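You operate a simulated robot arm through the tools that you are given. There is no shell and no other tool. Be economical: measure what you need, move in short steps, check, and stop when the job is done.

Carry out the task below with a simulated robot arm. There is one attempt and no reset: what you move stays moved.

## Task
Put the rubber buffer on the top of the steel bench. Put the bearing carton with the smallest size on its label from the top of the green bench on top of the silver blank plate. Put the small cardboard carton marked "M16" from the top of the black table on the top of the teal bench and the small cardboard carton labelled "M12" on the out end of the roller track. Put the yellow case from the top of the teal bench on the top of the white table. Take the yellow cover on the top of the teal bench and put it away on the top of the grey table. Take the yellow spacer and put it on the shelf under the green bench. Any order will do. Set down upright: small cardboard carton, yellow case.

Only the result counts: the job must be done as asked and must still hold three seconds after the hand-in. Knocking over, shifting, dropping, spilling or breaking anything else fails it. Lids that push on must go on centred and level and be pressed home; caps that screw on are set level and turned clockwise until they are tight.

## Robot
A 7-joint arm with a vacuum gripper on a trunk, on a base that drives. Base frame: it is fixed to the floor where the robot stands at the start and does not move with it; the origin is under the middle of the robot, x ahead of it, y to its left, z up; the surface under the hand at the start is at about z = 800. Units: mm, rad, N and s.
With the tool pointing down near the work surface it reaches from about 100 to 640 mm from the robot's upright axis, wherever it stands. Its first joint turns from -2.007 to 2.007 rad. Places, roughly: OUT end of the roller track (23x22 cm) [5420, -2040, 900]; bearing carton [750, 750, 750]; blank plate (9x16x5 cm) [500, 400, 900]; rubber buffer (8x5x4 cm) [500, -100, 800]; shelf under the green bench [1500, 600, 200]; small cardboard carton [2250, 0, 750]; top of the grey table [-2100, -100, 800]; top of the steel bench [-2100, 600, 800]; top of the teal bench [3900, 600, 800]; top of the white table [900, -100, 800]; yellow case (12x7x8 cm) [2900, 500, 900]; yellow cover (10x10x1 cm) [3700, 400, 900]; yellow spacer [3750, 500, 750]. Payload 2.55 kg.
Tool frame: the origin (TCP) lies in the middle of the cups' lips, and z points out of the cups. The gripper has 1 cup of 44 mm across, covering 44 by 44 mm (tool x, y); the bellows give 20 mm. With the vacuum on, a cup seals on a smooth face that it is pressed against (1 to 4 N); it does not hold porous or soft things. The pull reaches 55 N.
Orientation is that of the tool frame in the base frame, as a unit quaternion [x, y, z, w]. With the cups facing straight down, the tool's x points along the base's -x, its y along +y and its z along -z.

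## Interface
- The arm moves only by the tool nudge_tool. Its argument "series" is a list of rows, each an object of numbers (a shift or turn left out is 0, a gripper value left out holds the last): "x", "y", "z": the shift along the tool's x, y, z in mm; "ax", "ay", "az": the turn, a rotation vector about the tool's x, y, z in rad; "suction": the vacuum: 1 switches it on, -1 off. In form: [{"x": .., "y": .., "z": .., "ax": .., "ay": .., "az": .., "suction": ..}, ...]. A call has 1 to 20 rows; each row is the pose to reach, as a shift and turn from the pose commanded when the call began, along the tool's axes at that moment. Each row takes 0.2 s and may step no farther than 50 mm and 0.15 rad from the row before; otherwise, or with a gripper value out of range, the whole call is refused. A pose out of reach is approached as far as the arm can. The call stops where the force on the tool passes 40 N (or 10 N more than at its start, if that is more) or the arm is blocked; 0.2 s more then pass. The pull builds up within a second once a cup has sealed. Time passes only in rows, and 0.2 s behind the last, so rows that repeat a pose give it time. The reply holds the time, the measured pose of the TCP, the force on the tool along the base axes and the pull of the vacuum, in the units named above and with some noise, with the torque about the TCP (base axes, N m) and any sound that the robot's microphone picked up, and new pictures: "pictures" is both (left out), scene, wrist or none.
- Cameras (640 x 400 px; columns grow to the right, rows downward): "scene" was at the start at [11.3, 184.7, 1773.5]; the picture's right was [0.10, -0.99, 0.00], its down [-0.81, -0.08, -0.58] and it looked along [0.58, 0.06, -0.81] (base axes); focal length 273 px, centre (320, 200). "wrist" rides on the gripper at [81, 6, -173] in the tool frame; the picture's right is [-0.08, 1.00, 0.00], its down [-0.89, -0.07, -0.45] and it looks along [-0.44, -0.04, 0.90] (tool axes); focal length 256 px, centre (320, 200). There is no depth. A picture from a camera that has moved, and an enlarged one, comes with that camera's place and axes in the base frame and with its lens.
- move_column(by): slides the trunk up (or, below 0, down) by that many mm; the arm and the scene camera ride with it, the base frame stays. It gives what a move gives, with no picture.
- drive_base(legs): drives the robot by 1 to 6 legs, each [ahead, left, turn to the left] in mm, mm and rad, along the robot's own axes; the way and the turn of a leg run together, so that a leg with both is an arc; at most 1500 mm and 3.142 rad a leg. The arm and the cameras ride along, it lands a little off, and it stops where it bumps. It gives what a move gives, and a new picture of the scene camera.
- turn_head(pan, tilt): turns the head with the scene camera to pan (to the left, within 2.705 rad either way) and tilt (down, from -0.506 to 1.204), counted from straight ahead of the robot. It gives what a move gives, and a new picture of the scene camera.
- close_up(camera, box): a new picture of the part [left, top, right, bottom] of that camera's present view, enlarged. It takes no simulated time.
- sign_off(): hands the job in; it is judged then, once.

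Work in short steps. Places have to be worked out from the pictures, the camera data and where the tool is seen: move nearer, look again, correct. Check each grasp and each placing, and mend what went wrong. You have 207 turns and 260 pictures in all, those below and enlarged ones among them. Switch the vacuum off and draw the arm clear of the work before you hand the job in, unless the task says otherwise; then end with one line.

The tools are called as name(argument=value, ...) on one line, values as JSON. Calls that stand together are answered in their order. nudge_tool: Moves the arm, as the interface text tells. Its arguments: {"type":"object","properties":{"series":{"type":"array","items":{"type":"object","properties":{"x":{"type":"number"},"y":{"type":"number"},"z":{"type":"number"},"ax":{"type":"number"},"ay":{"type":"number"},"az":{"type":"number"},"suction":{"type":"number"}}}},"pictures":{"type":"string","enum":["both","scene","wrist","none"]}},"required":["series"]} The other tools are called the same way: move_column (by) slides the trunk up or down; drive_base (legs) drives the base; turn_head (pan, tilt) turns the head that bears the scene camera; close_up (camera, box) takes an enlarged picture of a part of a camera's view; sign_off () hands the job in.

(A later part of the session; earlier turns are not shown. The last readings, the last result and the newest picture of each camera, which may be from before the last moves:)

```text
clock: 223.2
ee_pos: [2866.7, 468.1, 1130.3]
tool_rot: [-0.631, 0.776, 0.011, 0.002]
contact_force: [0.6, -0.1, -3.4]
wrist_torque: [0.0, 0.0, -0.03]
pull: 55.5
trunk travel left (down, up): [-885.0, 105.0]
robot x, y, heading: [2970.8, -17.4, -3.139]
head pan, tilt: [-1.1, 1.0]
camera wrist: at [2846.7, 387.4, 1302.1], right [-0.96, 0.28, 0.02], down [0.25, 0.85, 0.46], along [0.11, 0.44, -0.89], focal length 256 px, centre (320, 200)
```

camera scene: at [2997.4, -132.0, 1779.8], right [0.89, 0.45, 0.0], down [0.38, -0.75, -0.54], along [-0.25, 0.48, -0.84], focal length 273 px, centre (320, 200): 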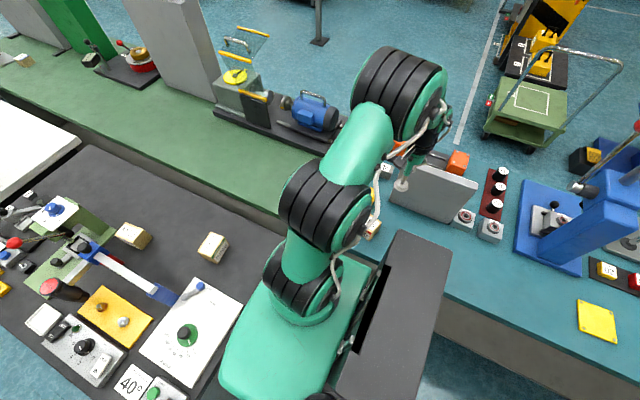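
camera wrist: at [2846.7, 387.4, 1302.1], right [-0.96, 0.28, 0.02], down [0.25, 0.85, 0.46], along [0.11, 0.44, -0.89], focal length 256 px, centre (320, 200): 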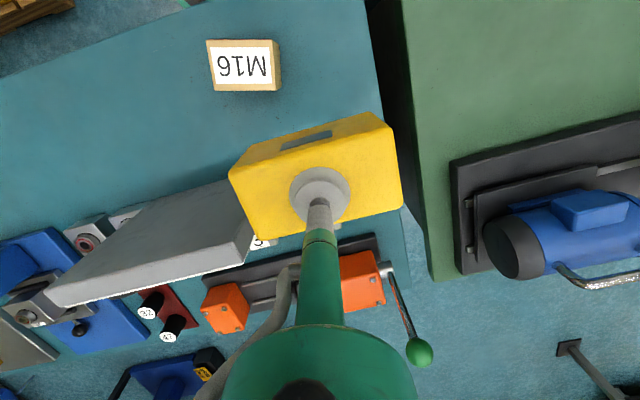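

Held. I tuck the case nearer, then drive out of the pocket and along the aisle toward the white table's end.

nudge_tool(series=[{"x": 12, "y": -19}, {"x": 25, "y": -39}, {"x": 37, "y": -58}, {"x": 50, "y": -78}, {"x": 50, "y": -78}], pictures="none")

drive_base(legs=[[60, 0, 0], [-130, 0, 0], [0, 1100, 0], [1450, 0, 0]])

```text
clock: 224.4
ee_pos: [2933.2, 404.3, 1129.5]
tool_rot: [-0.631, 0.775, 0.011, 0.002]
contact_force: [0.0, 0.8, -2.9]
wrist_torque: [-0.01, 0.0, 0.03]
pull: 54.9
trunk travel left (down, up): [-885.0, 105.0]
robot x, y, heading: [2969.6, -17.9, -3.142]
head pan, tilt: [-1.1, 1.0]
```

```text
clock: 225.3
ee_pos: [2917.5, 403.6, 1127.4]
tool_rot: [-0.631, 0.775, 0.009, 0.001]
contact_force: [-0.1, 0.3, -2.9]
wrist_torque: [-0.05, -0.05, 0.02]
pull: 54.8
trunk travel left (down, up): [-885.0, 105.0]
robot x, y, heading: [2959.1, -22.2, -3.141]
head pan, tilt: [-1.1, 1.0]
stopped in leg 1: the robot was blocked; the commanded pose is now the measured one
camera scene: at [2982.4, -132.6, 1779.8], right [0.89, 0.45, 0.0], down [0.38, -0.75, -0.54], along [-0.24, 0.48, -0.84], focal length 273 px, centre (320, 200)
```

scene: 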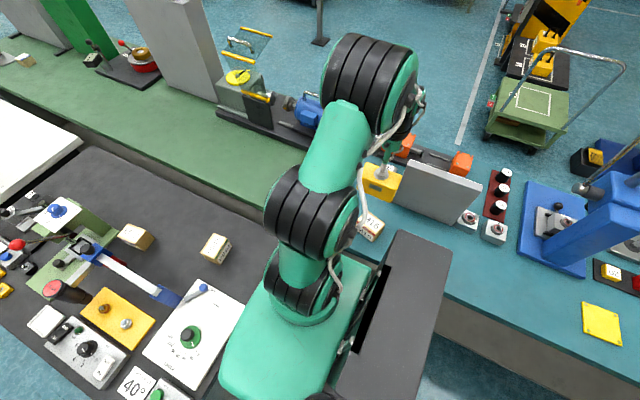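

A stray forward leg bumped the table lightly at x≈2959 (useful: front limit ~260 mm). Nothing appears moved. I back off and go on.

drive_base(legs=[[-130, 0, 0], [0, 1100, 0], [1450, 0, 0]])

```text
clock: 238.6
ee_pos: [1579.8, -685.2, 1128.9]
tool_rot: [-0.634, 0.773, 0.01, 0.001]
contact_force: [-0.8, -0.2, -2.7]
wrist_torque: [-0.01, -0.04, 0.0]
pull: 55.0
trunk travel left (down, up): [-885.0, 105.0]
robot x, y, heading: [1619.4, -1108.2, -3.134]
head pan, tilt: [-1.1, 1.0]
camera scene: at [1648.9, -1221.0, 1779.8], right [0.89, 0.46, 0.0], down [0.39, -0.75, -0.54], along [-0.25, 0.48, -0.84], focal length 273 px, centre (320, 200)
```

scene: 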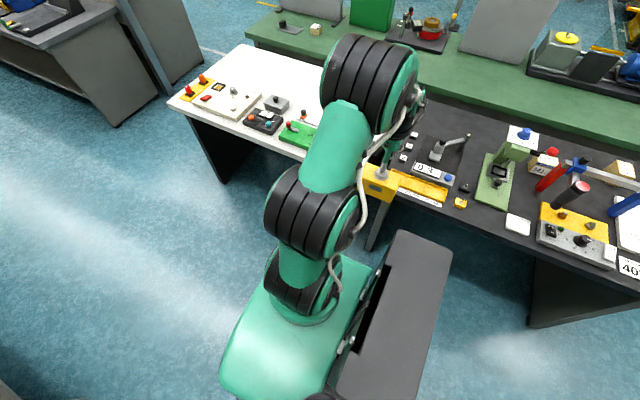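

Still held. Continue to the end of the white table and turn so its top is on my right.

drive_base(legs=[[1500, 0, 0], [119, 0, 0], [0, 0, -1.578]])

```text
clock: 250.9
ee_pos: [378.1, -1091.2, 1128.4]
tool_rot: [0.087, 0.996, 0.006, 0.007]
contact_force: [0.0, -0.4, -3.4]
wrist_torque: [-0.01, 0.0, 0.01]
pull: 54.6
trunk travel left (down, up): [-885.0, 105.0]
robot x, y, heading: [-42.3, -1140.2, 1.599]
head pan, tilt: [-1.1, 1.0]
camera scene: at [-157.5, -1173.6, 1779.8], right [0.48, -0.88, 0.0], down [-0.74, -0.41, -0.54], along [0.47, 0.26, -0.84], focal length 273 px, centre (320, 200)
```

scene: 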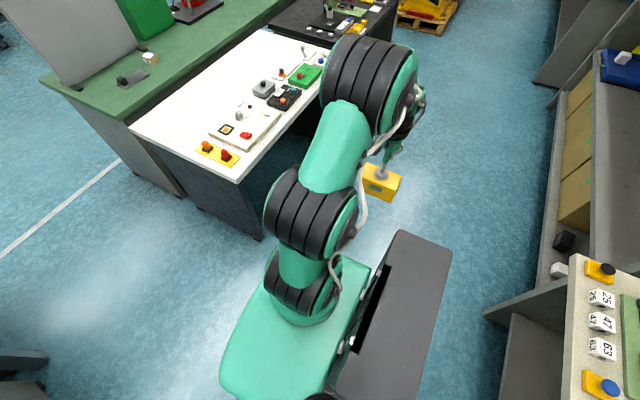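

Straighten and drive up alongside the white table's end.

drive_base(legs=[[0, 0, -0.028], [1120, 0, 0], [0, -50, 0]])

```text
clock: 257.5
ee_pos: [414.9, 33.8, 1129.1]
tool_rot: [0.093, 0.996, 0.006, 0.009]
contact_force: [-0.7, -0.6, -2.6]
wrist_torque: [-0.01, 0.07, 0.03]
pull: 54.6
trunk travel left (down, up): [-885.0, 105.0]
robot x, y, heading: [-7.8, -13.6, 1.587]
head pan, tilt: [-1.1, 1.0]
camera scene: at [-121.3, -42.3, 1779.8], right [0.47, -0.88, 0.0], down [-0.74, -0.4, -0.54], along [0.48, 0.25, -0.84], focal length 273 px, centre (320, 200)
```

scene: 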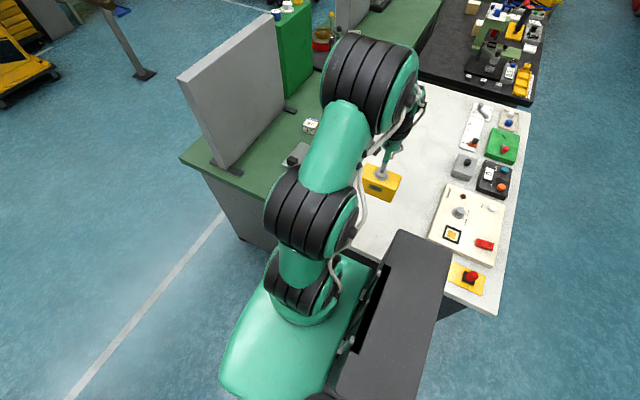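

Now over the clear part of the white table. I move to (480, 34) and lower to just above the surface.

nudge_tool(series=[{"x": -20, "y": 4}, {"x": -45, "y": 8}, {"x": -69, "y": 13}, {"x": -69, "y": 13, "z": 30}, {"x": -69, "y": 13, "z": 70}, {"x": -69, "y": 13, "z": 110}, {"x": -69, "y": 13, "z": 150}, {"x": -69, "y": 13, "z": 190}, {"x": -69, "y": 13, "z": 215}, {"x": -69, "y": 13, "z": 222}, {"x": -69, "y": 13, "z": 222}], pictures="wrist")

```text
clock: 259.9
ee_pos: [488.6, 37.7, 909.2]
tool_rot: [0.094, 0.996, 0.007, 0.007]
contact_force: [0.0, -0.5, -3.6]
wrist_torque: [-0.02, 0.02, -0.01]
pull: 54.7
trunk travel left (down, up): [-885.0, 105.0]
robot x, y, heading: [-5.7, -14.0, 1.595]
head pan, tilt: [-1.1, 1.0]
camera wrist: at [407.4, 57.6, 1080.4], right [0.26, 0.96, 0.02], down [0.86, -0.24, 0.46], along [0.44, -0.11, -0.89], focal length 256 px, centre (320, 200)
```

wrist: 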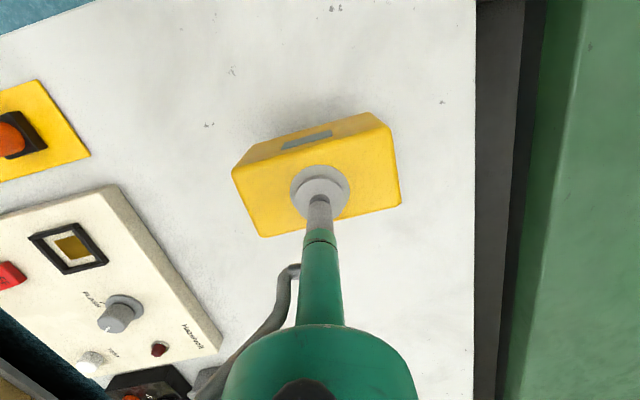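

Clear space below. I step down gently until the weight is taken.

nudge_tool(series=[{"z": 6}, {"z": 10}, {"z": 13}, {"z": 16}, {"z": 18}, {"z": 18}], pictures="none")

```text
clock: 261.3
ee_pos: [489.3, 37.2, 890.2]
tool_rot: [0.092, 0.996, 0.006, 0.008]
contact_force: [0.1, -0.4, -2.0]
wrist_torque: [-0.01, 0.0, -0.04]
pull: 54.7
trunk travel left (down, up): [-885.0, 105.0]
robot x, y, heading: [-5.9, -13.6, 1.59]
head pan, tilt: [-1.1, 1.0]
```

nudge_tool(series=[{"z": 3}, {"z": 5}, {"z": 7}, {"z": 9}, {"z": 9}], pictures="none")

```text
clock: 262.5
ee_pos: [490.2, 37.1, 881.3]
tool_rot: [0.094, 0.996, 0.006, 0.007]
contact_force: [0.4, -0.6, -2.1]
wrist_torque: [0.01, -0.03, 0.04]
pull: 55.1
trunk travel left (down, up): [-885.0, 105.0]
robot x, y, heading: [-6.2, -8.0, 1.591]
head pan, tilt: [-1.1, 1.0]
```

Still hanging (-2 N); continue a bit more.

nudge_tool(series=[{"z": 2}, {"z": 4}, {"z": 6}, {"z": 8}, {"z": 10}, {"z": 10}], pictures="wrist")

```text
clock: 263.9
ee_pos: [490.0, 38.3, 874.4]
tool_rot: [0.093, 0.996, 0.007, 0.01]
contact_force: [-4.8, 2.7, 21.4]
wrist_torque: [-0.29, 0.41, -0.07]
pull: 54.8
trunk travel left (down, up): [-885.0, 105.0]
robot x, y, heading: [-9.5, -11.8, 1.591]
head pan, tilt: [-1.1, 1.0]
camera wrist: at [407.9, 56.6, 1045.1], right [0.26, 0.96, 0.02], down [0.85, -0.24, 0.46], along [0.45, -0.11, -0.89], focal length 256 px, centre (320, 200)
```

wrist: 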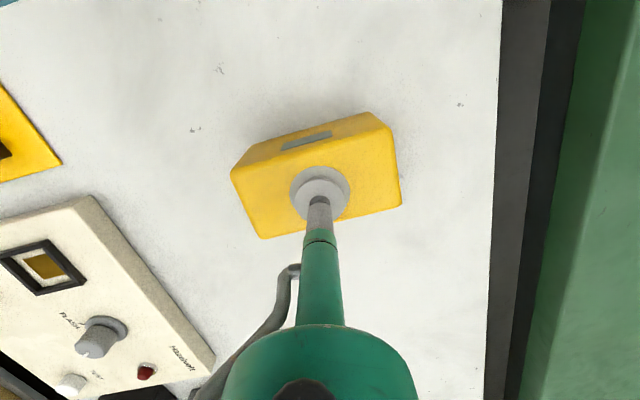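

Firm contact (21 N). I ease up 3 mm, release, and rise.

nudge_tool(series=[{"z": -2}, {"z": -3}, {"z": -3, "suction": -1}, {"z": -3}, {"z": -3}, {"z": -3}, {"z": -6}, {"z": -20}, {"z": -50}, {"z": -90}, {"z": -130}, {"z": -170}, {"z": -210}, {"z": -250}], pictures="wrist")

```text
clock: 266.9
ee_pos: [483.1, 32.2, 1122.1]
tool_rot: [0.093, 0.996, 0.005, 0.007]
contact_force: [0.4, 0.5, -0.2]
wrist_torque: [0.02, -0.02, 0.01]
pull: 0.0
trunk travel left (down, up): [-885.0, 105.0]
robot x, y, heading: [-2.4, -15.8, 1.594]
head pan, tilt: [-1.1, 1.0]
camera wrist: at [403.0, 51.7, 1293.8], right [0.26, 0.96, 0.02], down [0.86, -0.24, 0.46], along [0.44, -0.11, -0.89], focal length 256 px, centre (320, 200)
```

wrist: 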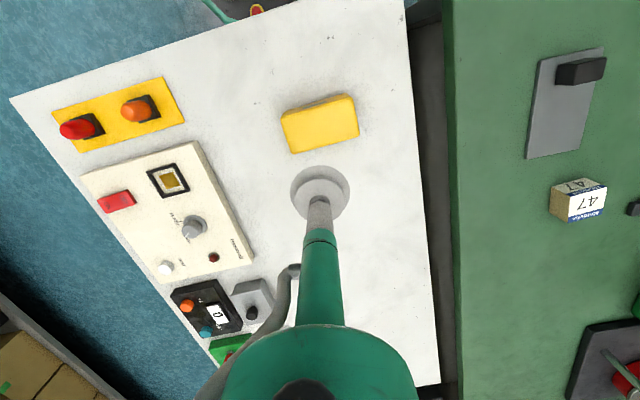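

Case done. Next the bearing carton: I back away from the bench, drive to its end, and turn to face +x.

drive_base(legs=[[0, 250, 0], [740, 0, 0], [0, 0, -1.594]])

turn_head(pan=0.0, tilt=0.8)

```text
clock: 276.2
ee_pos: [-236.0, 229.7, 1120.4]
tool_rot: [0.779, 0.628, -0.002, 0.01]
contact_force: [0.3, 0.0, 0.0]
wrist_torque: [-0.02, 0.03, -0.01]
pull: 0.0
trunk travel left (down, up): [-885.0, 105.0]
robot x, y, heading: [-268.3, 721.4, -0.008]
head pan, tilt: [-1.1, 1.0]
camera scene: at [-295.6, 837.9, 1779.8], right [-0.89, -0.45, 0.0], down [-0.38, 0.75, -0.54], along [0.24, -0.48, -0.84], focal length 273 px, centre (320, 200)
```

scene: 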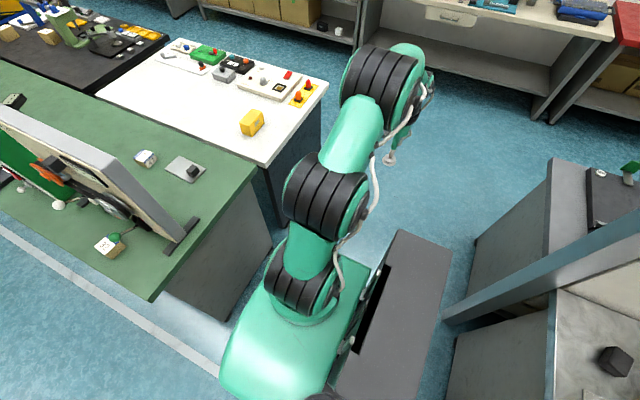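

```text
clock: 277.6
ee_pos: [-235.4, 231.0, 1121.6]
tool_rot: [0.778, 0.628, -0.001, 0.009]
contact_force: [0.7, 0.5, 0.1]
wrist_torque: [-0.02, 0.0, -0.02]
pull: 0.0
trunk travel left (down, up): [-885.0, 105.0]
robot x, y, heading: [-264.1, 725.8, -0.007]
head pan, tilt: [0.0, 0.799]
camera scene: at [-246.0, 899.5, 1794.9], right [-0.01, -1.0, 0.0], down [-0.72, 0.01, -0.7], along [0.7, -0.01, -0.72], focal length 273 px, centre (320, 200)
```

scene: 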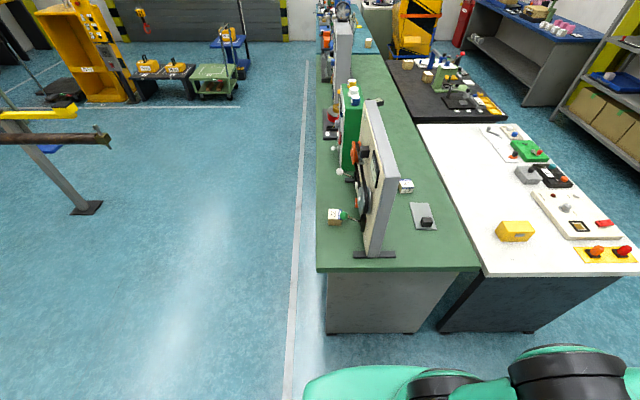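

I zoom in on the carton and its surroundings.

close_up(camera="scene", box=[310, 130, 450, 280])

```text
2.67 times, centred on (380, 205) of scene
camera zoom: at [-246.0, 899.5, 1794.9], right [-0.01, -1.0, 0.0], down [-0.72, 0.01, -0.7], along [0.7, -0.01, -0.72], focal length 727 px, centre (160, 187)
```

zoom: 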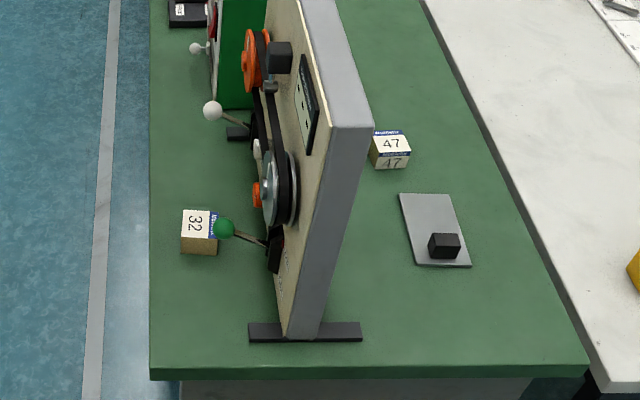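

The carton sits at about (576, 828) at the outer edge, with a green lever knob beside it. It's best taken from the outer side. I drive to (576, 1400) facing -y, then swing the arm to the front.

drive_base(legs=[[0, 690, 0.007], [840, 0, 0], [0, 0, -1.571]])

nudge_tool(series=[{"x": 13, "y": 44, "az": -0.09}, {"x": 29, "y": 85, "az": -0.18}, {"x": 49, "y": 125, "az": -0.27}, {"x": 72, "y": 161, "az": -0.36}, {"x": 98, "y": 196, "az": -0.45}, {"x": 127, "y": 227, "az": -0.54}, {"x": 158, "y": 256, "az": -0.63}, {"x": 192, "y": 281, "az": -0.72}, {"x": 227, "y": 303, "az": -0.81}, {"x": 264, "y": 322, "az": -0.9}, {"x": 302, "y": 337, "az": -0.99}, {"x": 341, "y": 348, "az": -1.08}, {"x": 381, "y": 356, "az": -1.17}, {"x": 421, "y": 360, "az": -1.26}, {"x": 460, "y": 361, "az": -1.35}, {"x": 499, "y": 358, "az": -1.44}, {"x": 538, "y": 351, "az": -1.53}, {"x": 575, "y": 341, "az": -1.62}], pictures="both")

```text
clock: 289.3
ee_pos: [106.1, 1377.8, 1120.6]
tool_rot: [0.996, -0.09, -0.007, 0.007]
contact_force: [-0.3, 0.6, 0.2]
wrist_torque: [-0.01, 0.01, 0.0]
pull: 0.1
trunk travel left (down, up): [-885.0, 105.0]
robot x, y, heading: [599.3, 1422.7, -1.546]
head pan, tilt: [0.0, 0.799]
camera scene: at [773.2, 1410.2, 1795.0], right [-1.0, -0.03, 0.0], down [-0.02, 0.72, -0.7], along [0.02, -0.7, -0.72], focal length 273 px, centre (320, 200)
```

scene: 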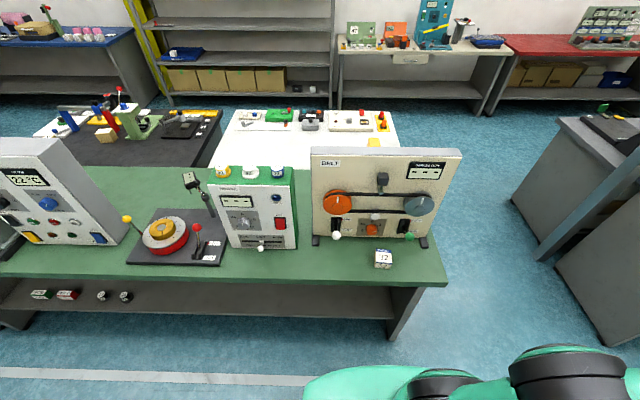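

```text
clock: 293.1
ee_pos: [611.4, 937.3, 1119.3]
tool_rot: [0.751, 0.66, -0.011, -0.001]
contact_force: [0.0, 0.0, 0.4]
wrist_torque: [-0.02, 0.02, -0.01]
pull: 0.0
trunk travel left (down, up): [-885.0, 105.0]
robot x, y, heading: [598.7, 1428.0, -1.541]
head pan, tilt: [0.0, 0.799]
camera scene: at [774.8, 1410.1, 1794.8], right [-1.0, -0.03, 0.0], down [-0.02, 0.72, -0.7], along [0.02, -0.7, -0.72], focal length 273 px, centre (320, 200)
camera wrist: at [632.4, 1019.7, 1290.1], right [0.98, -0.21, -0.01], down [-0.18, -0.87, 0.46], along [-0.11, -0.45, -0.89], focal length 256 px, centre (320, 200)
```

scene: 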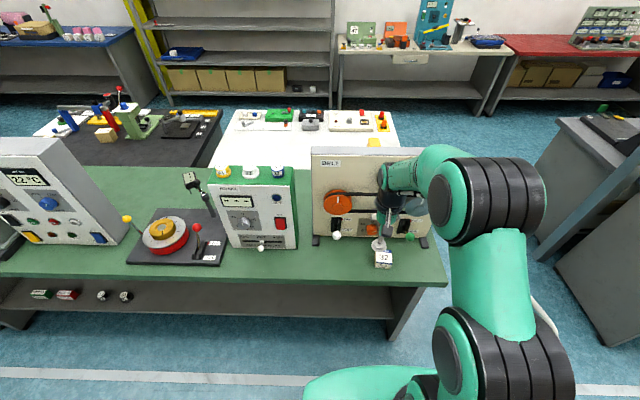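
wrist: 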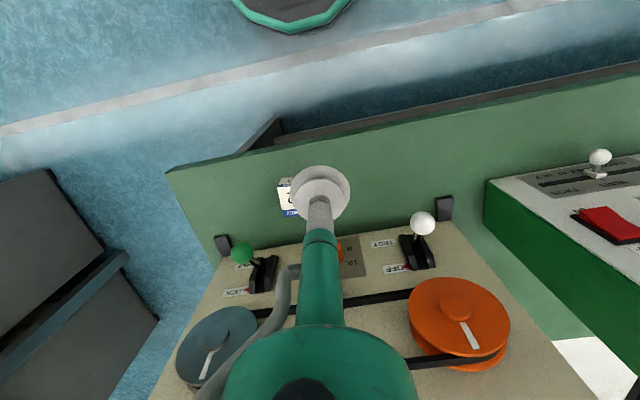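

I verify the label and position with a zoom.

close_up(camera="scene", box=[350, 230, 430, 280])

nudge_tool(series=[{"x": 10, "y": 20, "z": 20}, {"x": 20, "y": 20, "z": 60}], pictures="wrist")

```text
8.00 times, centred on (390, 255) of scene
camera zoom: at [774.8, 1410.1, 1794.8], right [-1.0, -0.03, 0.0], down [-0.02, 0.72, -0.7], along [0.02, -0.7, -0.72], focal length 2182 px, centre (-240, -240)
```

zoom: 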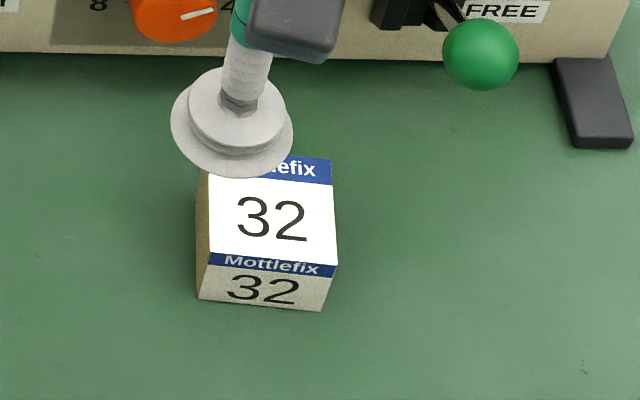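

```text
clock: 293.7
ee_pos: [632.0, 953.7, 1058.6]
tool_rot: [0.752, 0.66, -0.01, 0.0]
contact_force: [0.4, 0.0, 0.7]
wrist_torque: [0.02, 0.0, 0.02]
pull: 0.0
trunk travel left (down, up): [-885.0, 105.0]
robot x, y, heading: [596.2, 1426.9, -1.542]
head pan, tilt: [0.0, 0.799]
camera wrist: at [651.5, 1034.6, 1230.1], right [0.98, -0.21, -0.01], down [-0.18, -0.87, 0.46], along [-0.11, -0.45, -0.89], focal length 256 px, centre (320, 200)
```

wrist: 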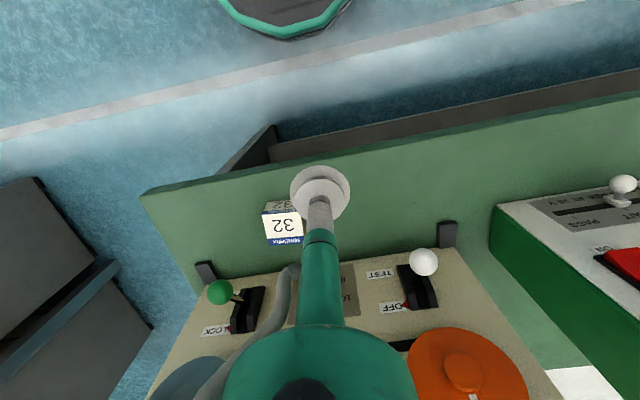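

It is "32". I move over it at z≈965 and look again.

nudge_tool(series=[{"x": -30, "y": -17, "z": 15}, {"x": -60, "y": -35, "z": 30}, {"x": -90, "y": -52, "z": 50}, {"x": -115, "y": -66, "z": 70}, {"x": -120, "y": -71, "z": 95}, {"x": -120, "y": -71, "z": 95}], pictures="wrist")

```text
clock: 295.1
ee_pos: [545.7, 843.3, 963.5]
tool_rot: [0.752, 0.66, -0.01, 0.0]
contact_force: [0.0, 0.2, 1.0]
wrist_torque: [-0.04, 0.05, 0.01]
pull: 0.1
trunk travel left (down, up): [-885.0, 105.0]
robot x, y, heading: [597.5, 1424.5, -1.542]
head pan, tilt: [0.0, 0.799]
camera wrist: at [566.3, 925.4, 1135.9], right [0.98, -0.21, -0.01], down [-0.18, -0.87, 0.46], along [-0.11, -0.45, -0.89], focal length 256 px, centre (320, 200)
```

wrist: 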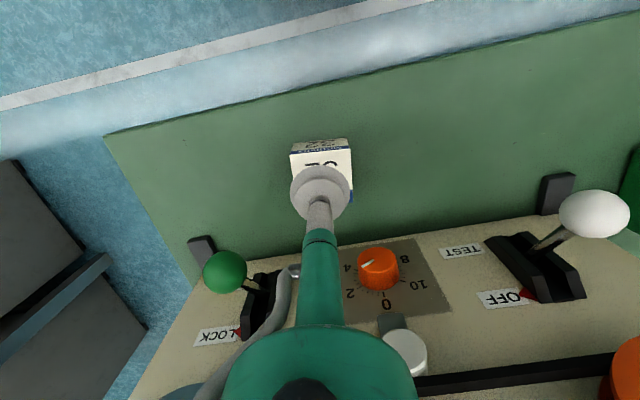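

Top centre resolves to (545, 832, ~895). I descend with vacuum.

nudge_tool(series=[{"x": -11, "y": 1, "z": 25, "suction": 1}, {"x": -11, "y": 1, "z": 45}, {"x": -11, "y": 1, "z": 55}, {"x": -11, "y": 1, "z": 60}, {"x": -11, "y": 1, "z": 65}, {"x": -11, "y": 1, "z": 70}, {"x": -11, "y": 1, "z": 75}, {"x": -11, "y": 1, "z": 79}, {"x": -11, "y": 1, "z": 82}, {"x": -11, "y": 1, "z": 82}], pictures="wrist")

```text
clock: 297.3
ee_pos: [543.8, 832.1, 889.9]
tool_rot: [0.752, 0.659, -0.014, 0.003]
contact_force: [1.4, 5.3, 35.4]
wrist_torque: [0.19, -0.61, 0.06]
pull: 54.9
trunk travel left (down, up): [-885.0, 105.0]
robot x, y, heading: [597.5, 1426.0, -1.545]
head pan, tilt: [0.0, 0.799]
camera wrist: at [563.8, 915.9, 1060.2], right [0.98, -0.21, -0.01], down [-0.18, -0.86, 0.47], along [-0.11, -0.46, -0.88], focal length 256 px, centre (320, 200)
```

wrist: 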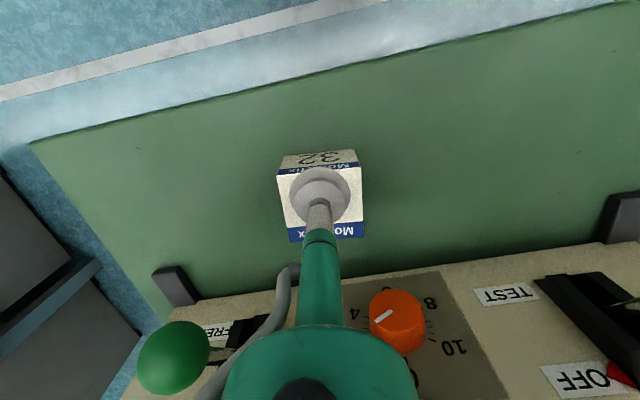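

Sealed and well centred. Lift straight, then draw back toward the robot.

nudge_tool(series=[{"z": -5}, {"z": -15}, {"z": -30}, {"z": -50}, {"z": -75}, {"z": -100}, {"x": 15, "z": -125}, {"x": 35, "z": -150}, {"x": 60, "z": -175}, {"x": 85, "z": -200}, {"x": 110, "z": -220}, {"x": 125, "z": -230}], pictures="none")

drive_base(legs=[[0, -885, -0.025]])

```text
clock: 299.9
ee_pos: [565.0, 962.3, 1113.7]
tool_rot: [0.752, 0.659, -0.009, 0.0]
contact_force: [0.2, 0.2, -1.8]
wrist_torque: [-0.05, 0.01, -0.01]
pull: 55.0
trunk travel left (down, up): [-885.0, 105.0]
robot x, y, heading: [591.6, 1423.0, -1.545]
head pan, tilt: [0.0, 0.799]
```

```text
clock: 304.6
ee_pos: [-331.4, 951.7, 1112.6]
tool_rot: [0.762, 0.648, -0.011, -0.001]
contact_force: [0.1, 0.5, -1.4]
wrist_torque: [-0.01, -0.02, -0.02]
pull: 55.1
trunk travel left (down, up): [-885.0, 105.0]
robot x, y, heading: [-285.6, 1418.7, -1.573]
head pan, tilt: [0.0, 0.799]
camera scene: at [-108.6, 1395.8, 1795.0], right [-1.0, 0.01, 0.0], down [0.0, 0.72, -0.7], along [0.0, -0.7, -0.72], focal length 273 px, centre (320, 200)
```

scene: 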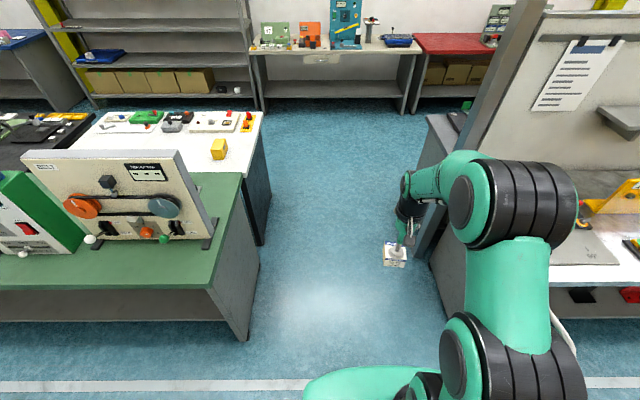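

Now to the bench end, facing +x before the plate.

drive_base(legs=[[980, 0, 0], [0, 0, 1.573], [200, 0, 0]])

```text
clock: 314.7
ee_pos: [372.7, 384.1, 1112.8]
tool_rot: [0.084, 0.996, -0.007, 0.006]
contact_force: [0.2, 0.1, -0.5]
wrist_torque: [-0.01, -0.01, -0.02]
pull: 55.3
trunk travel left (down, up): [-885.0, 105.0]
robot x, y, heading: [-89.2, 434.9, -0.009]
head pan, tilt: [0.0, 0.799]
camera scene: at [-69.3, 611.1, 1794.9], right [-0.01, -1.0, 0.0], down [-0.72, 0.01, -0.7], along [0.7, -0.01, -0.72], focal length 273 px, centre (320, 200)
```

scene: 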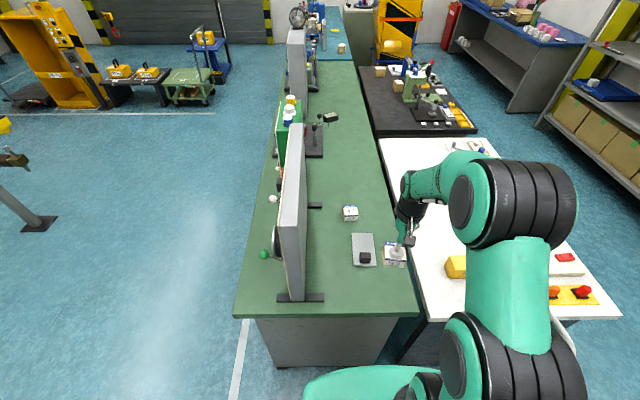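

Approach another 115 mm, then look with the wrist camera.

drive_base(legs=[[115, 0, 0.009]])

close_up(camera="wrist", box=[0, 0, 640, 400])

close_up(camera="scene", box=[320, 180, 460, 300])

```text
clock: 315.9
ee_pos: [489.0, 387.6, 1112.9]
tool_rot: [0.079, 0.997, -0.008, 0.006]
contact_force: [0.5, -0.8, -0.6]
wrist_torque: [-0.03, -0.01, 0.0]
pull: 54.9
trunk travel left (down, up): [-885.0, 105.0]
robot x, y, heading: [22.2, 432.7, 0.002]
head pan, tilt: [0.0, 0.799]
camera scene: at [43.3, 610.6, 1794.9], right [0.0, -1.0, 0.0], down [-0.72, 0.0, -0.7], along [0.7, 0.0, -0.72], focal length 273 px, centre (320, 200)
```

scene: 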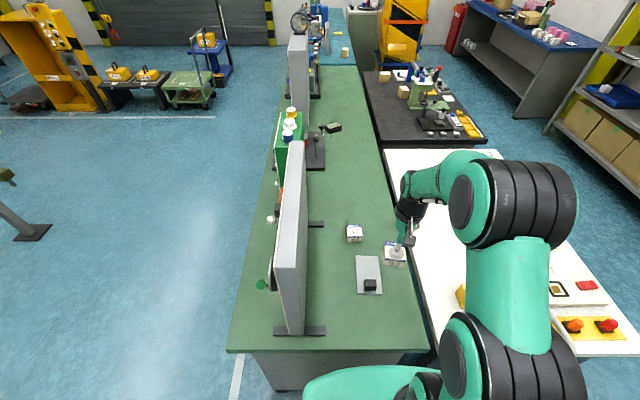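

```text
1.00 times, centred on (320, 200) of wrist (not enlarged: the box is as wide or as high as the picture)
camera zoom: at [407.6, 409.3, 1284.7], right [0.23, 0.97, -0.01], down [0.87, -0.2, 0.46], along [0.44, -0.12, -0.89], focal length 256 px, centre (320, 200)
```

zoom: 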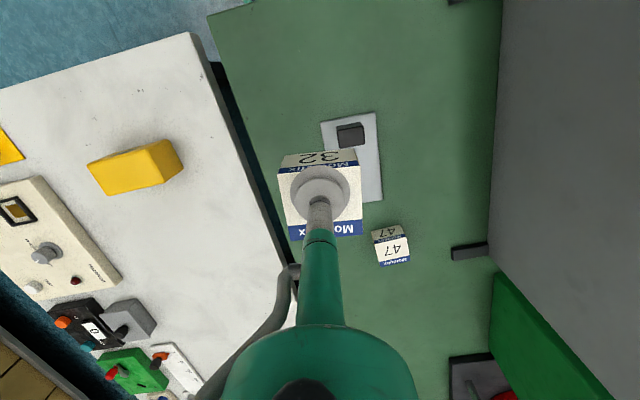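

```text
3.33 times, centred on (390, 240) of scene
camera zoom: at [43.3, 610.6, 1794.9], right [0.0, -1.0, 0.0], down [-0.72, 0.0, -0.7], along [0.7, 0.0, -0.72], focal length 909 px, centre (87, 67)
```

zoom: 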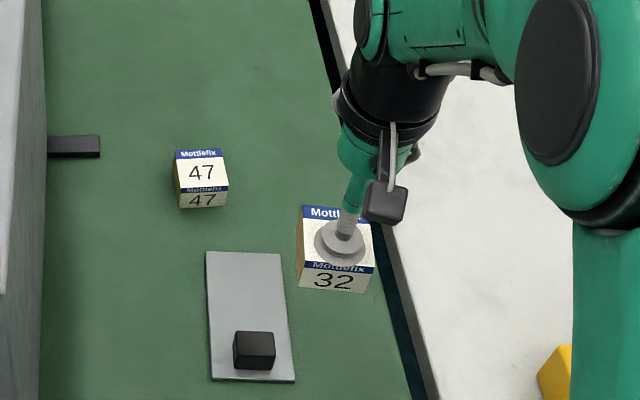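

Free plate area is centred at about (590, 428), beyond the handle. I move there slowly and lower to ~20 mm above.

nudge_tool(series=[{"x": -25, "y": 15}, {"x": -50, "y": 30}, {"x": -75, "y": 45}, {"x": -93, "y": 55}, {"x": -93, "y": 55, "z": 40}, {"x": -93, "y": 55, "z": 80}, {"x": -93, "y": 55, "z": 120}, {"x": -93, "y": 55, "z": 160}, {"x": -93, "y": 55, "z": 185}, {"x": -93, "y": 55, "z": 190}, {"x": -93, "y": 55, "z": 190}], pictures="wrist")

close_up(camera="scene", box=[320, 180, 460, 300])

```text
clock: 318.3
ee_pos: [589.6, 424.1, 924.0]
tool_rot: [0.078, 0.997, -0.007, 0.006]
contact_force: [-0.5, -0.2, -0.1]
wrist_torque: [0.01, -0.03, 0.0]
pull: 54.7
trunk travel left (down, up): [-885.0, 105.0]
robot x, y, heading: [23.5, 434.4, 0.001]
head pan, tilt: [0.0, 0.799]
camera wrist: at [508.9, 446.1, 1095.7], right [0.23, 0.97, -0.01], down [0.87, -0.2, 0.46], along [0.44, -0.12, -0.89], focal length 256 px, centre (320, 200)
```

wrist: 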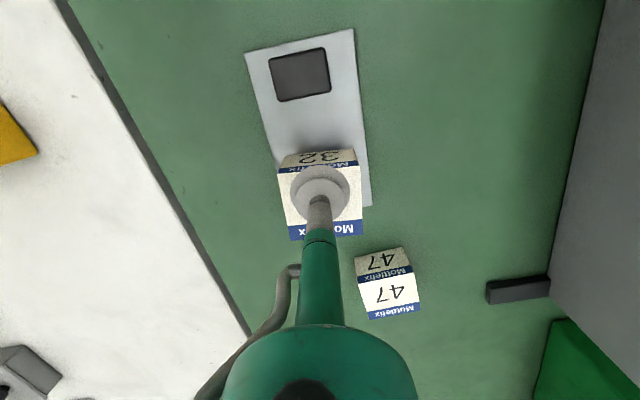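

```text
3.33 times, centred on (390, 240) of scene
camera zoom: at [43.3, 610.6, 1794.9], right [0.0, -1.0, 0.0], down [-0.72, 0.0, -0.7], along [0.7, 0.0, -0.72], focal length 909 px, centre (87, 67)
```

zoom: 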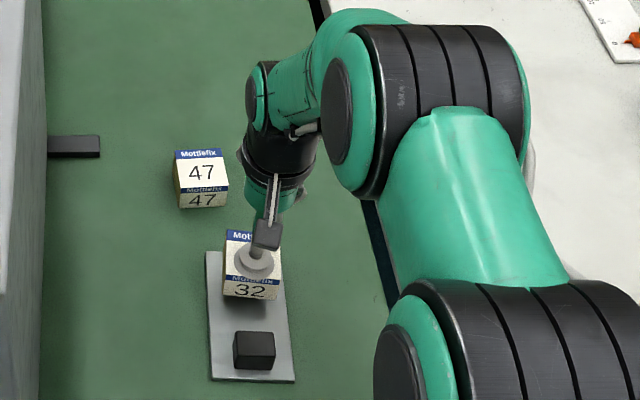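

Lined up over the free part of the plate. I lower in small steps until it rests.

nudge_tool(series=[{"z": 6}, {"z": 12}, {"z": 16}, {"z": 19}, {"z": 22}, {"z": 22}], pictures="none")

```text
clock: 319.7
ee_pos: [589.8, 424.8, 901.5]
tool_rot: [0.078, 0.997, -0.008, 0.006]
contact_force: [0.0, 0.5, 0.2]
wrist_torque: [0.05, -0.07, 0.0]
pull: 55.1
trunk travel left (down, up): [-885.0, 105.0]
robot x, y, heading: [24.0, 436.0, -0.002]
head pan, tilt: [0.0, 0.799]
```

nudge_tool(series=[{"z": 1.5}, {"z": 3}, {"z": 4.5}, {"z": 4.5}], pictures="none")

```text
clock: 320.7
ee_pos: [591.4, 423.3, 899.0]
tool_rot: [0.079, 0.997, -0.008, 0.009]
contact_force: [-3.2, 0.9, 20.1]
wrist_torque: [0.33, -0.16, 0.03]
pull: 55.3
trunk travel left (down, up): [-885.0, 105.0]
robot x, y, heading: [25.5, 434.8, -0.0]
head pan, tilt: [0.0, 0.799]
```

Contact at 20 N. I ease off, release and rise.

nudge_tool(series=[{"z": -1.5}, {"z": -2.5}, {"z": -2.5, "suction": -1}, {"z": -2.5}, {"z": -2.5}, {"z": -2.5}, {"z": -6}, {"z": -20}, {"z": -50}, {"z": -90}, {"z": -130}, {"z": -170}, {"z": -210}], pictures="wrist")

```text
clock: 323.5
ee_pos: [586.1, 429.2, 1109.9]
tool_rot: [0.079, 0.997, -0.007, 0.006]
contact_force: [0.6, 0.4, 0.2]
wrist_torque: [-0.03, -0.01, 0.01]
pull: 0.0
trunk travel left (down, up): [-885.0, 105.0]
robot x, y, heading: [23.5, 430.9, -0.007]
head pan, tilt: [0.0, 0.799]
camera wrist: at [505.4, 450.5, 1281.2], right [0.23, 0.97, -0.01], down [0.86, -0.2, 0.46], along [0.44, -0.12, -0.89], focal length 256 px, centre (320, 200)
```

wrist: 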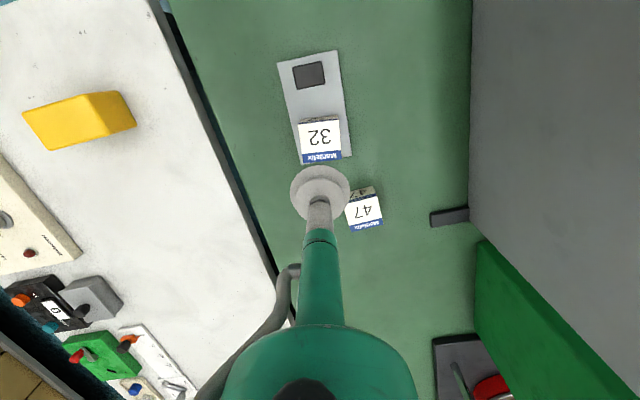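

I check the carton's seat on the plate.

close_up(camera="wrist", box=[260, 40, 380, 180])

close_up(camera="scene", box=[330, 220, 420, 310])

```text
2.86 times, centred on (320, 110) of wrist
camera zoom: at [505.4, 450.5, 1281.2], right [0.23, 0.97, -0.01], down [0.86, -0.2, 0.46], along [0.44, -0.12, -0.89], focal length 731 px, centre (320, 457)
```

zoom: 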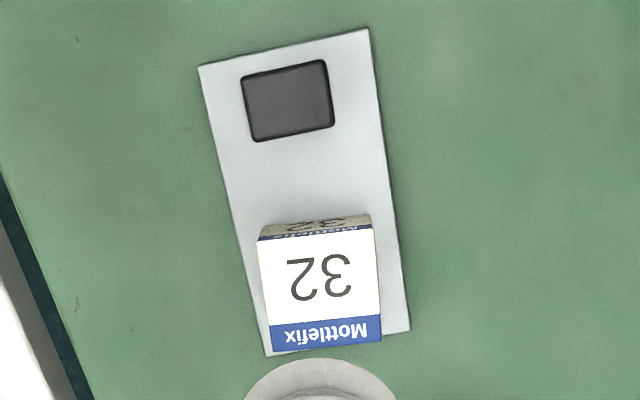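

```text
4.44 times, centred on (375, 265) of scene
camera zoom: at [42.3, 610.5, 1794.9], right [0.0, -1.0, 0.0], down [-0.72, 0.0, -0.7], along [0.7, 0.0, -0.72], focal length 1212 px, centre (76, -89)
```

zoom: 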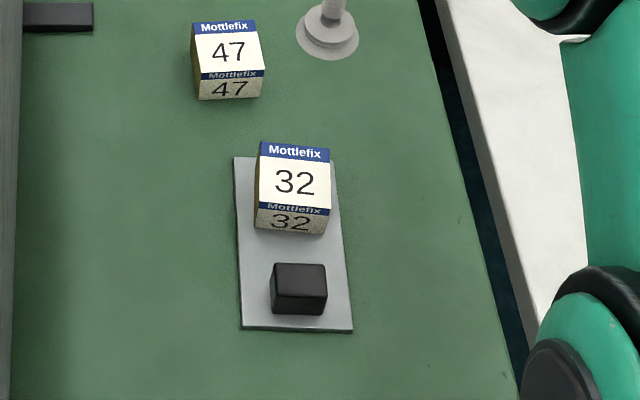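

The carton sits fully on the plate. Next M12: I retract the arm and drive to the aisle side (-y) of the black table.

nudge_tool(series=[{"x": 40, "z": -10}, {"x": 80, "z": -20}, {"x": 120, "z": -20}], pictures="none")

drive_base(legs=[[-320, 0, 0], [0, -1500, 0], [0, -80, 0], [1500, 0, 0], [950, 0, 0]])

```text
clock: 324.3
ee_pos: [468.5, 445.7, 1126.0]
tool_rot: [0.078, 0.997, -0.008, 0.007]
contact_force: [0.3, -0.1, 0.9]
wrist_torque: [0.03, -0.02, 0.01]
pull: 0.1
trunk travel left (down, up): [-885.0, 105.0]
robot x, y, heading: [19.2, 429.5, 0.0]
head pan, tilt: [0.0, 0.799]
```

```text
clock: 345.9
ee_pos: [2629.4, -1106.3, 1124.9]
tool_rot: [0.075, 0.997, -0.007, 0.007]
contact_force: [-0.7, -0.1, -1.0]
wrist_torque: [-0.04, -0.02, -0.04]
pull: 0.0
trunk travel left (down, up): [-885.0, 105.0]
robot x, y, heading: [2185.3, -1121.5, 0.006]
head pan, tilt: [0.0, 0.799]
camera scene: at [2201.7, -943.5, 1794.9], right [0.01, -1.0, 0.0], down [-0.72, 0.0, -0.7], along [0.7, 0.0, -0.72], focal length 273 px, centre (320, 200)
```

scene: 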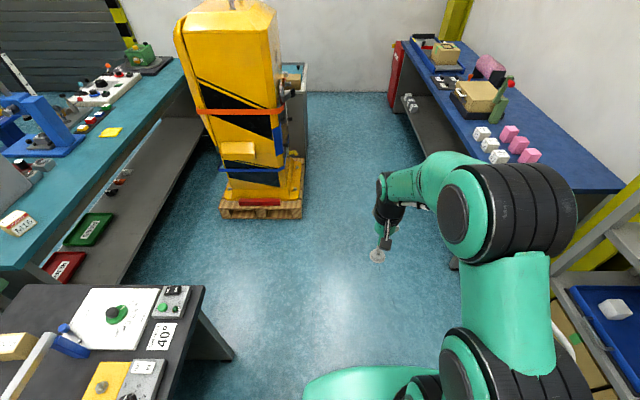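

Turn to face the black table.

drive_base(legs=[[0, 0, 1.565], [180, 0, 0]])

turn_head(pan=-0.1, tilt=0.85)

```text
clock: 351.2
ee_pos: [2165.2, -496.2, 1125.9]
tool_rot: [-0.654, 0.757, -0.001, 0.01]
contact_force: [-1.3, -0.6, -0.6]
wrist_torque: [-0.02, -0.01, 0.01]
pull: 0.1
trunk travel left (down, up): [-885.0, 105.0]
robot x, y, heading: [2183.1, -943.6, 1.579]
head pan, tilt: [0.0, 0.799]
camera scene: at [2003.3, -922.9, 1794.9], right [1.0, 0.01, 0.0], down [0.01, -0.72, -0.7], along [-0.01, 0.7, -0.72], focal length 273 px, centre (320, 200)
```

scene: 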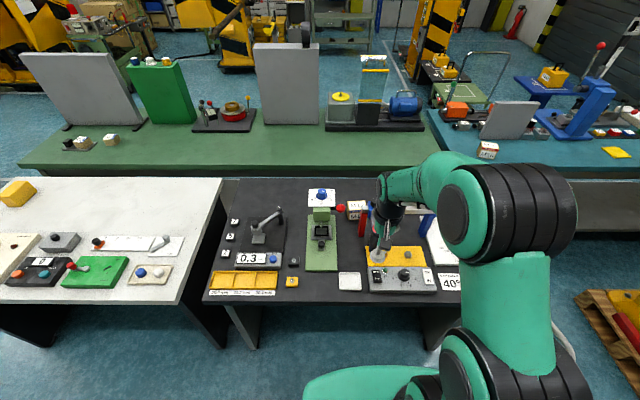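

```text
clock: 351.9
ee_pos: [2164.7, -496.9, 1125.3]
tool_rot: [-0.654, 0.757, 0.0, 0.01]
contact_force: [-0.3, 0.6, -0.7]
wrist_torque: [0.0, 0.05, 0.0]
pull: 0.1
trunk travel left (down, up): [-885.0, 105.0]
robot x, y, heading: [2182.5, -943.7, 1.58]
head pan, tilt: [-0.099, 0.85]
camera scene: at [2011.0, -926.1, 1790.9], right [1.0, -0.09, 0.0], down [-0.07, -0.75, -0.66], along [0.06, 0.66, -0.75], focal length 273 px, centre (320, 200)
```

scene: 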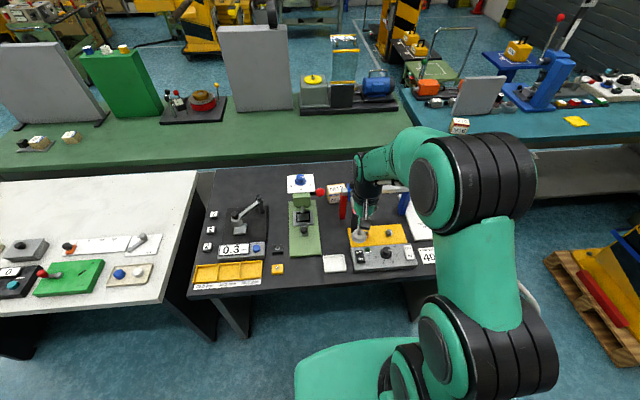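

M12 sits between the press (left) and the red/blue clamp. I zoom for detail.

close_up(camera="scene", box=[270, 150, 400, 270])

close_up(camera="wrist", box=[160, 150, 480, 400])

```text
3.33 times, centred on (335, 210) of scene
camera zoom: at [2011.0, -926.1, 1790.9], right [1.0, -0.09, 0.0], down [-0.07, -0.75, -0.66], along [0.06, 0.66, -0.75], focal length 909 px, centre (270, 167)
```

zoom: 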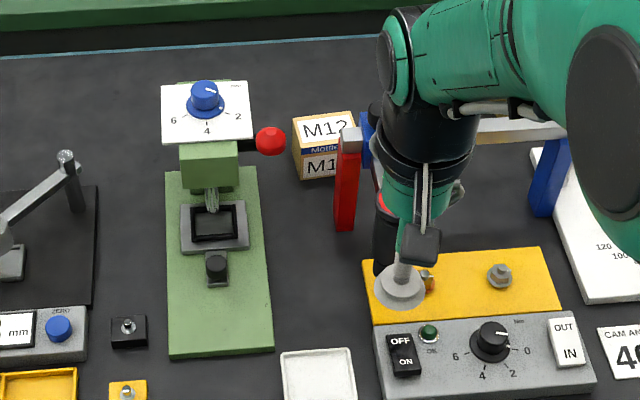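

```text
1.60 times, centred on (320, 275) of wrist
camera zoom: at [2143.9, -576.8, 1297.2], right [-0.97, 0.22, -0.01], down [0.19, 0.87, 0.46], along [0.11, 0.44, -0.89], focal length 410 px, centre (320, 80)
```

zoom: 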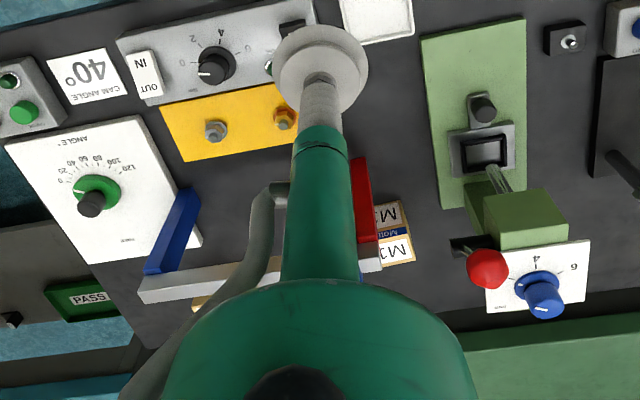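

I raise the trunk fully so the carriage may overhang the table, then creep forward.

move_column(by=104)

drive_base(legs=[[195, 0, -0.009], [25, 0, 0], [25, 0, 0], [25, 0, 0], [25, 0, 0]])

```text
clock: 353.2
ee_pos: [2163.8, -496.1, 1228.8]
tool_rot: [-0.653, 0.757, -0.001, 0.009]
contact_force: [0.0, -0.8, -0.1]
wrist_torque: [-0.01, -0.02, -0.04]
pull: 0.1
trunk travel left (down, up): [-989.0, 1.0]
robot x, y, heading: [2178.0, -944.9, 1.583]
head pan, tilt: [-0.099, 0.85]
```

```text
clock: 356.4
ee_pos: [2170.5, -204.6, 1231.2]
tool_rot: [-0.649, 0.761, 0.0, 0.011]
contact_force: [0.3, 0.0, 0.1]
wrist_torque: [0.08, 0.01, -0.02]
pull: 0.1
trunk travel left (down, up): [-989.0, 1.0]
robot x, y, heading: [2181.5, -650.4, 1.575]
head pan, tilt: [-0.099, 0.85]
camera scene: at [2010.8, -634.4, 1895.0], right [0.99, -0.1, 0.0], down [-0.08, -0.75, -0.66], along [0.07, 0.66, -0.75], focal length 273 px, centre (320, 200)
```

scene: 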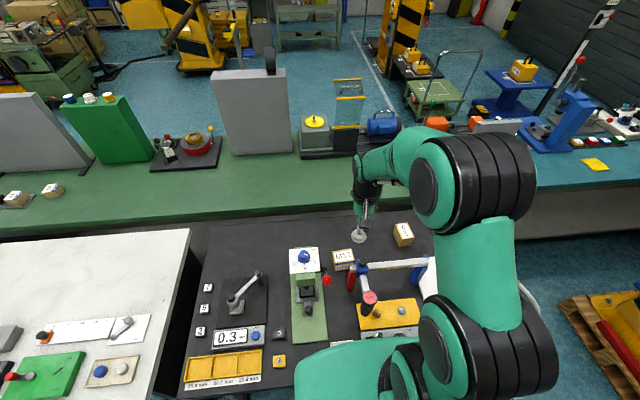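

No bump: the carriage passes over the table edge. M12 is now well within reach, so I back off 35 mm for margin and look steeply down for contact with edge items.

drive_base(legs=[[-35, 0, 0]])

turn_head(pan=-0.1, tilt=1.2)

```text
clock: 357.3
ee_pos: [2169.0, -229.9, 1228.4]
tool_rot: [-0.648, 0.761, -0.002, 0.009]
contact_force: [0.3, 0.3, -1.2]
wrist_torque: [-0.05, -0.01, 0.03]
pull: 0.1
trunk travel left (down, up): [-989.0, 1.0]
robot x, y, heading: [2180.1, -685.2, 1.569]
head pan, tilt: [-0.099, 0.85]
camera scene: at [2010.9, -656.0, 1894.8], right [0.99, -0.1, 0.0], down [-0.08, -0.75, -0.66], along [0.07, 0.65, -0.75], focal length 273 px, centre (320, 200)
```

scene: 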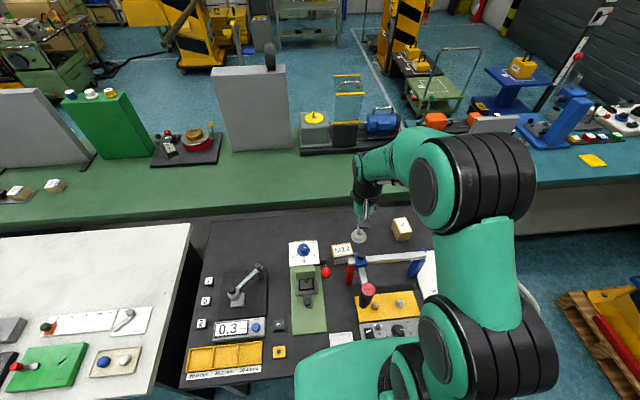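

```text
clock: 358.1
ee_pos: [2168.4, -233.6, 1229.3]
tool_rot: [-0.649, 0.761, -0.001, 0.009]
contact_force: [-0.3, 0.5, 0.6]
wrist_torque: [0.02, 0.0, 0.01]
pull: 0.2
trunk travel left (down, up): [-989.0, 1.0]
robot x, y, heading: [2180.5, -676.0, 1.57]
head pan, tilt: [-0.099, 1.201]
camera scene: at [2008.5, -683.6, 1871.2], right [0.99, -0.1, 0.0], down [-0.09, -0.93, -0.36], along [0.04, 0.36, -0.93], focal length 273 px, centre (320, 200)
```

scene: 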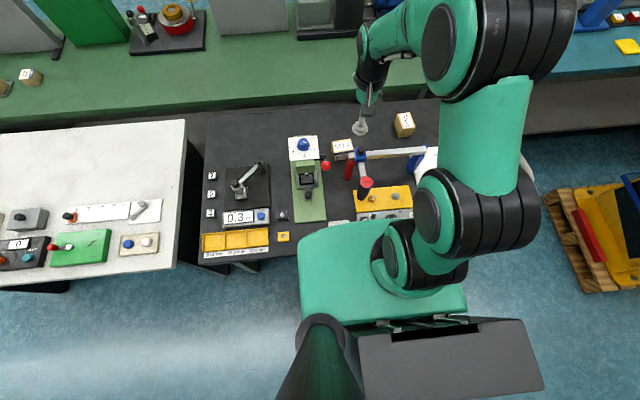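

Clear. I extend over M12 while descending to z≈960.

nudge_tool(series=[{"x": -30, "y": 5, "z": 25}, {"x": -60, "y": 10, "z": 55}, {"x": -90, "y": 15, "z": 85}, {"x": -120, "y": 20, "z": 115}, {"x": -145, "y": 24, "z": 150}, {"x": -165, "y": 27, "z": 190}, {"x": -170, "y": 27, "z": 230}, {"x": -170, "y": 27, "z": 260}, {"x": -170, "y": 27, "z": 260}], pictures="wrist")

```text
clock: 360.1
ee_pos: [2173.6, -57.2, 970.9]
tool_rot: [-0.649, 0.761, -0.001, 0.01]
contact_force: [-0.5, 0.1, 0.9]
wrist_torque: [0.09, 0.0, 0.01]
pull: 0.1
trunk travel left (down, up): [-989.0, 1.0]
robot x, y, heading: [2182.5, -675.7, 1.568]
head pan, tilt: [-0.099, 1.201]
camera wrist: at [2151.1, -137.5, 1142.9], right [-0.97, 0.24, -0.01], down [0.2, 0.86, 0.46], along [0.12, 0.44, -0.89], focal length 256 px, centre (320, 200)
```

wrist: 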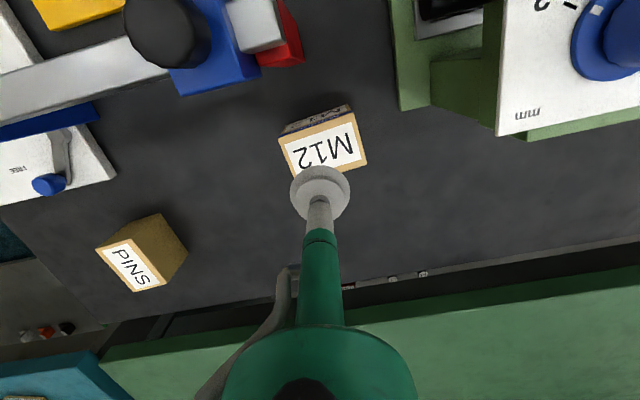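

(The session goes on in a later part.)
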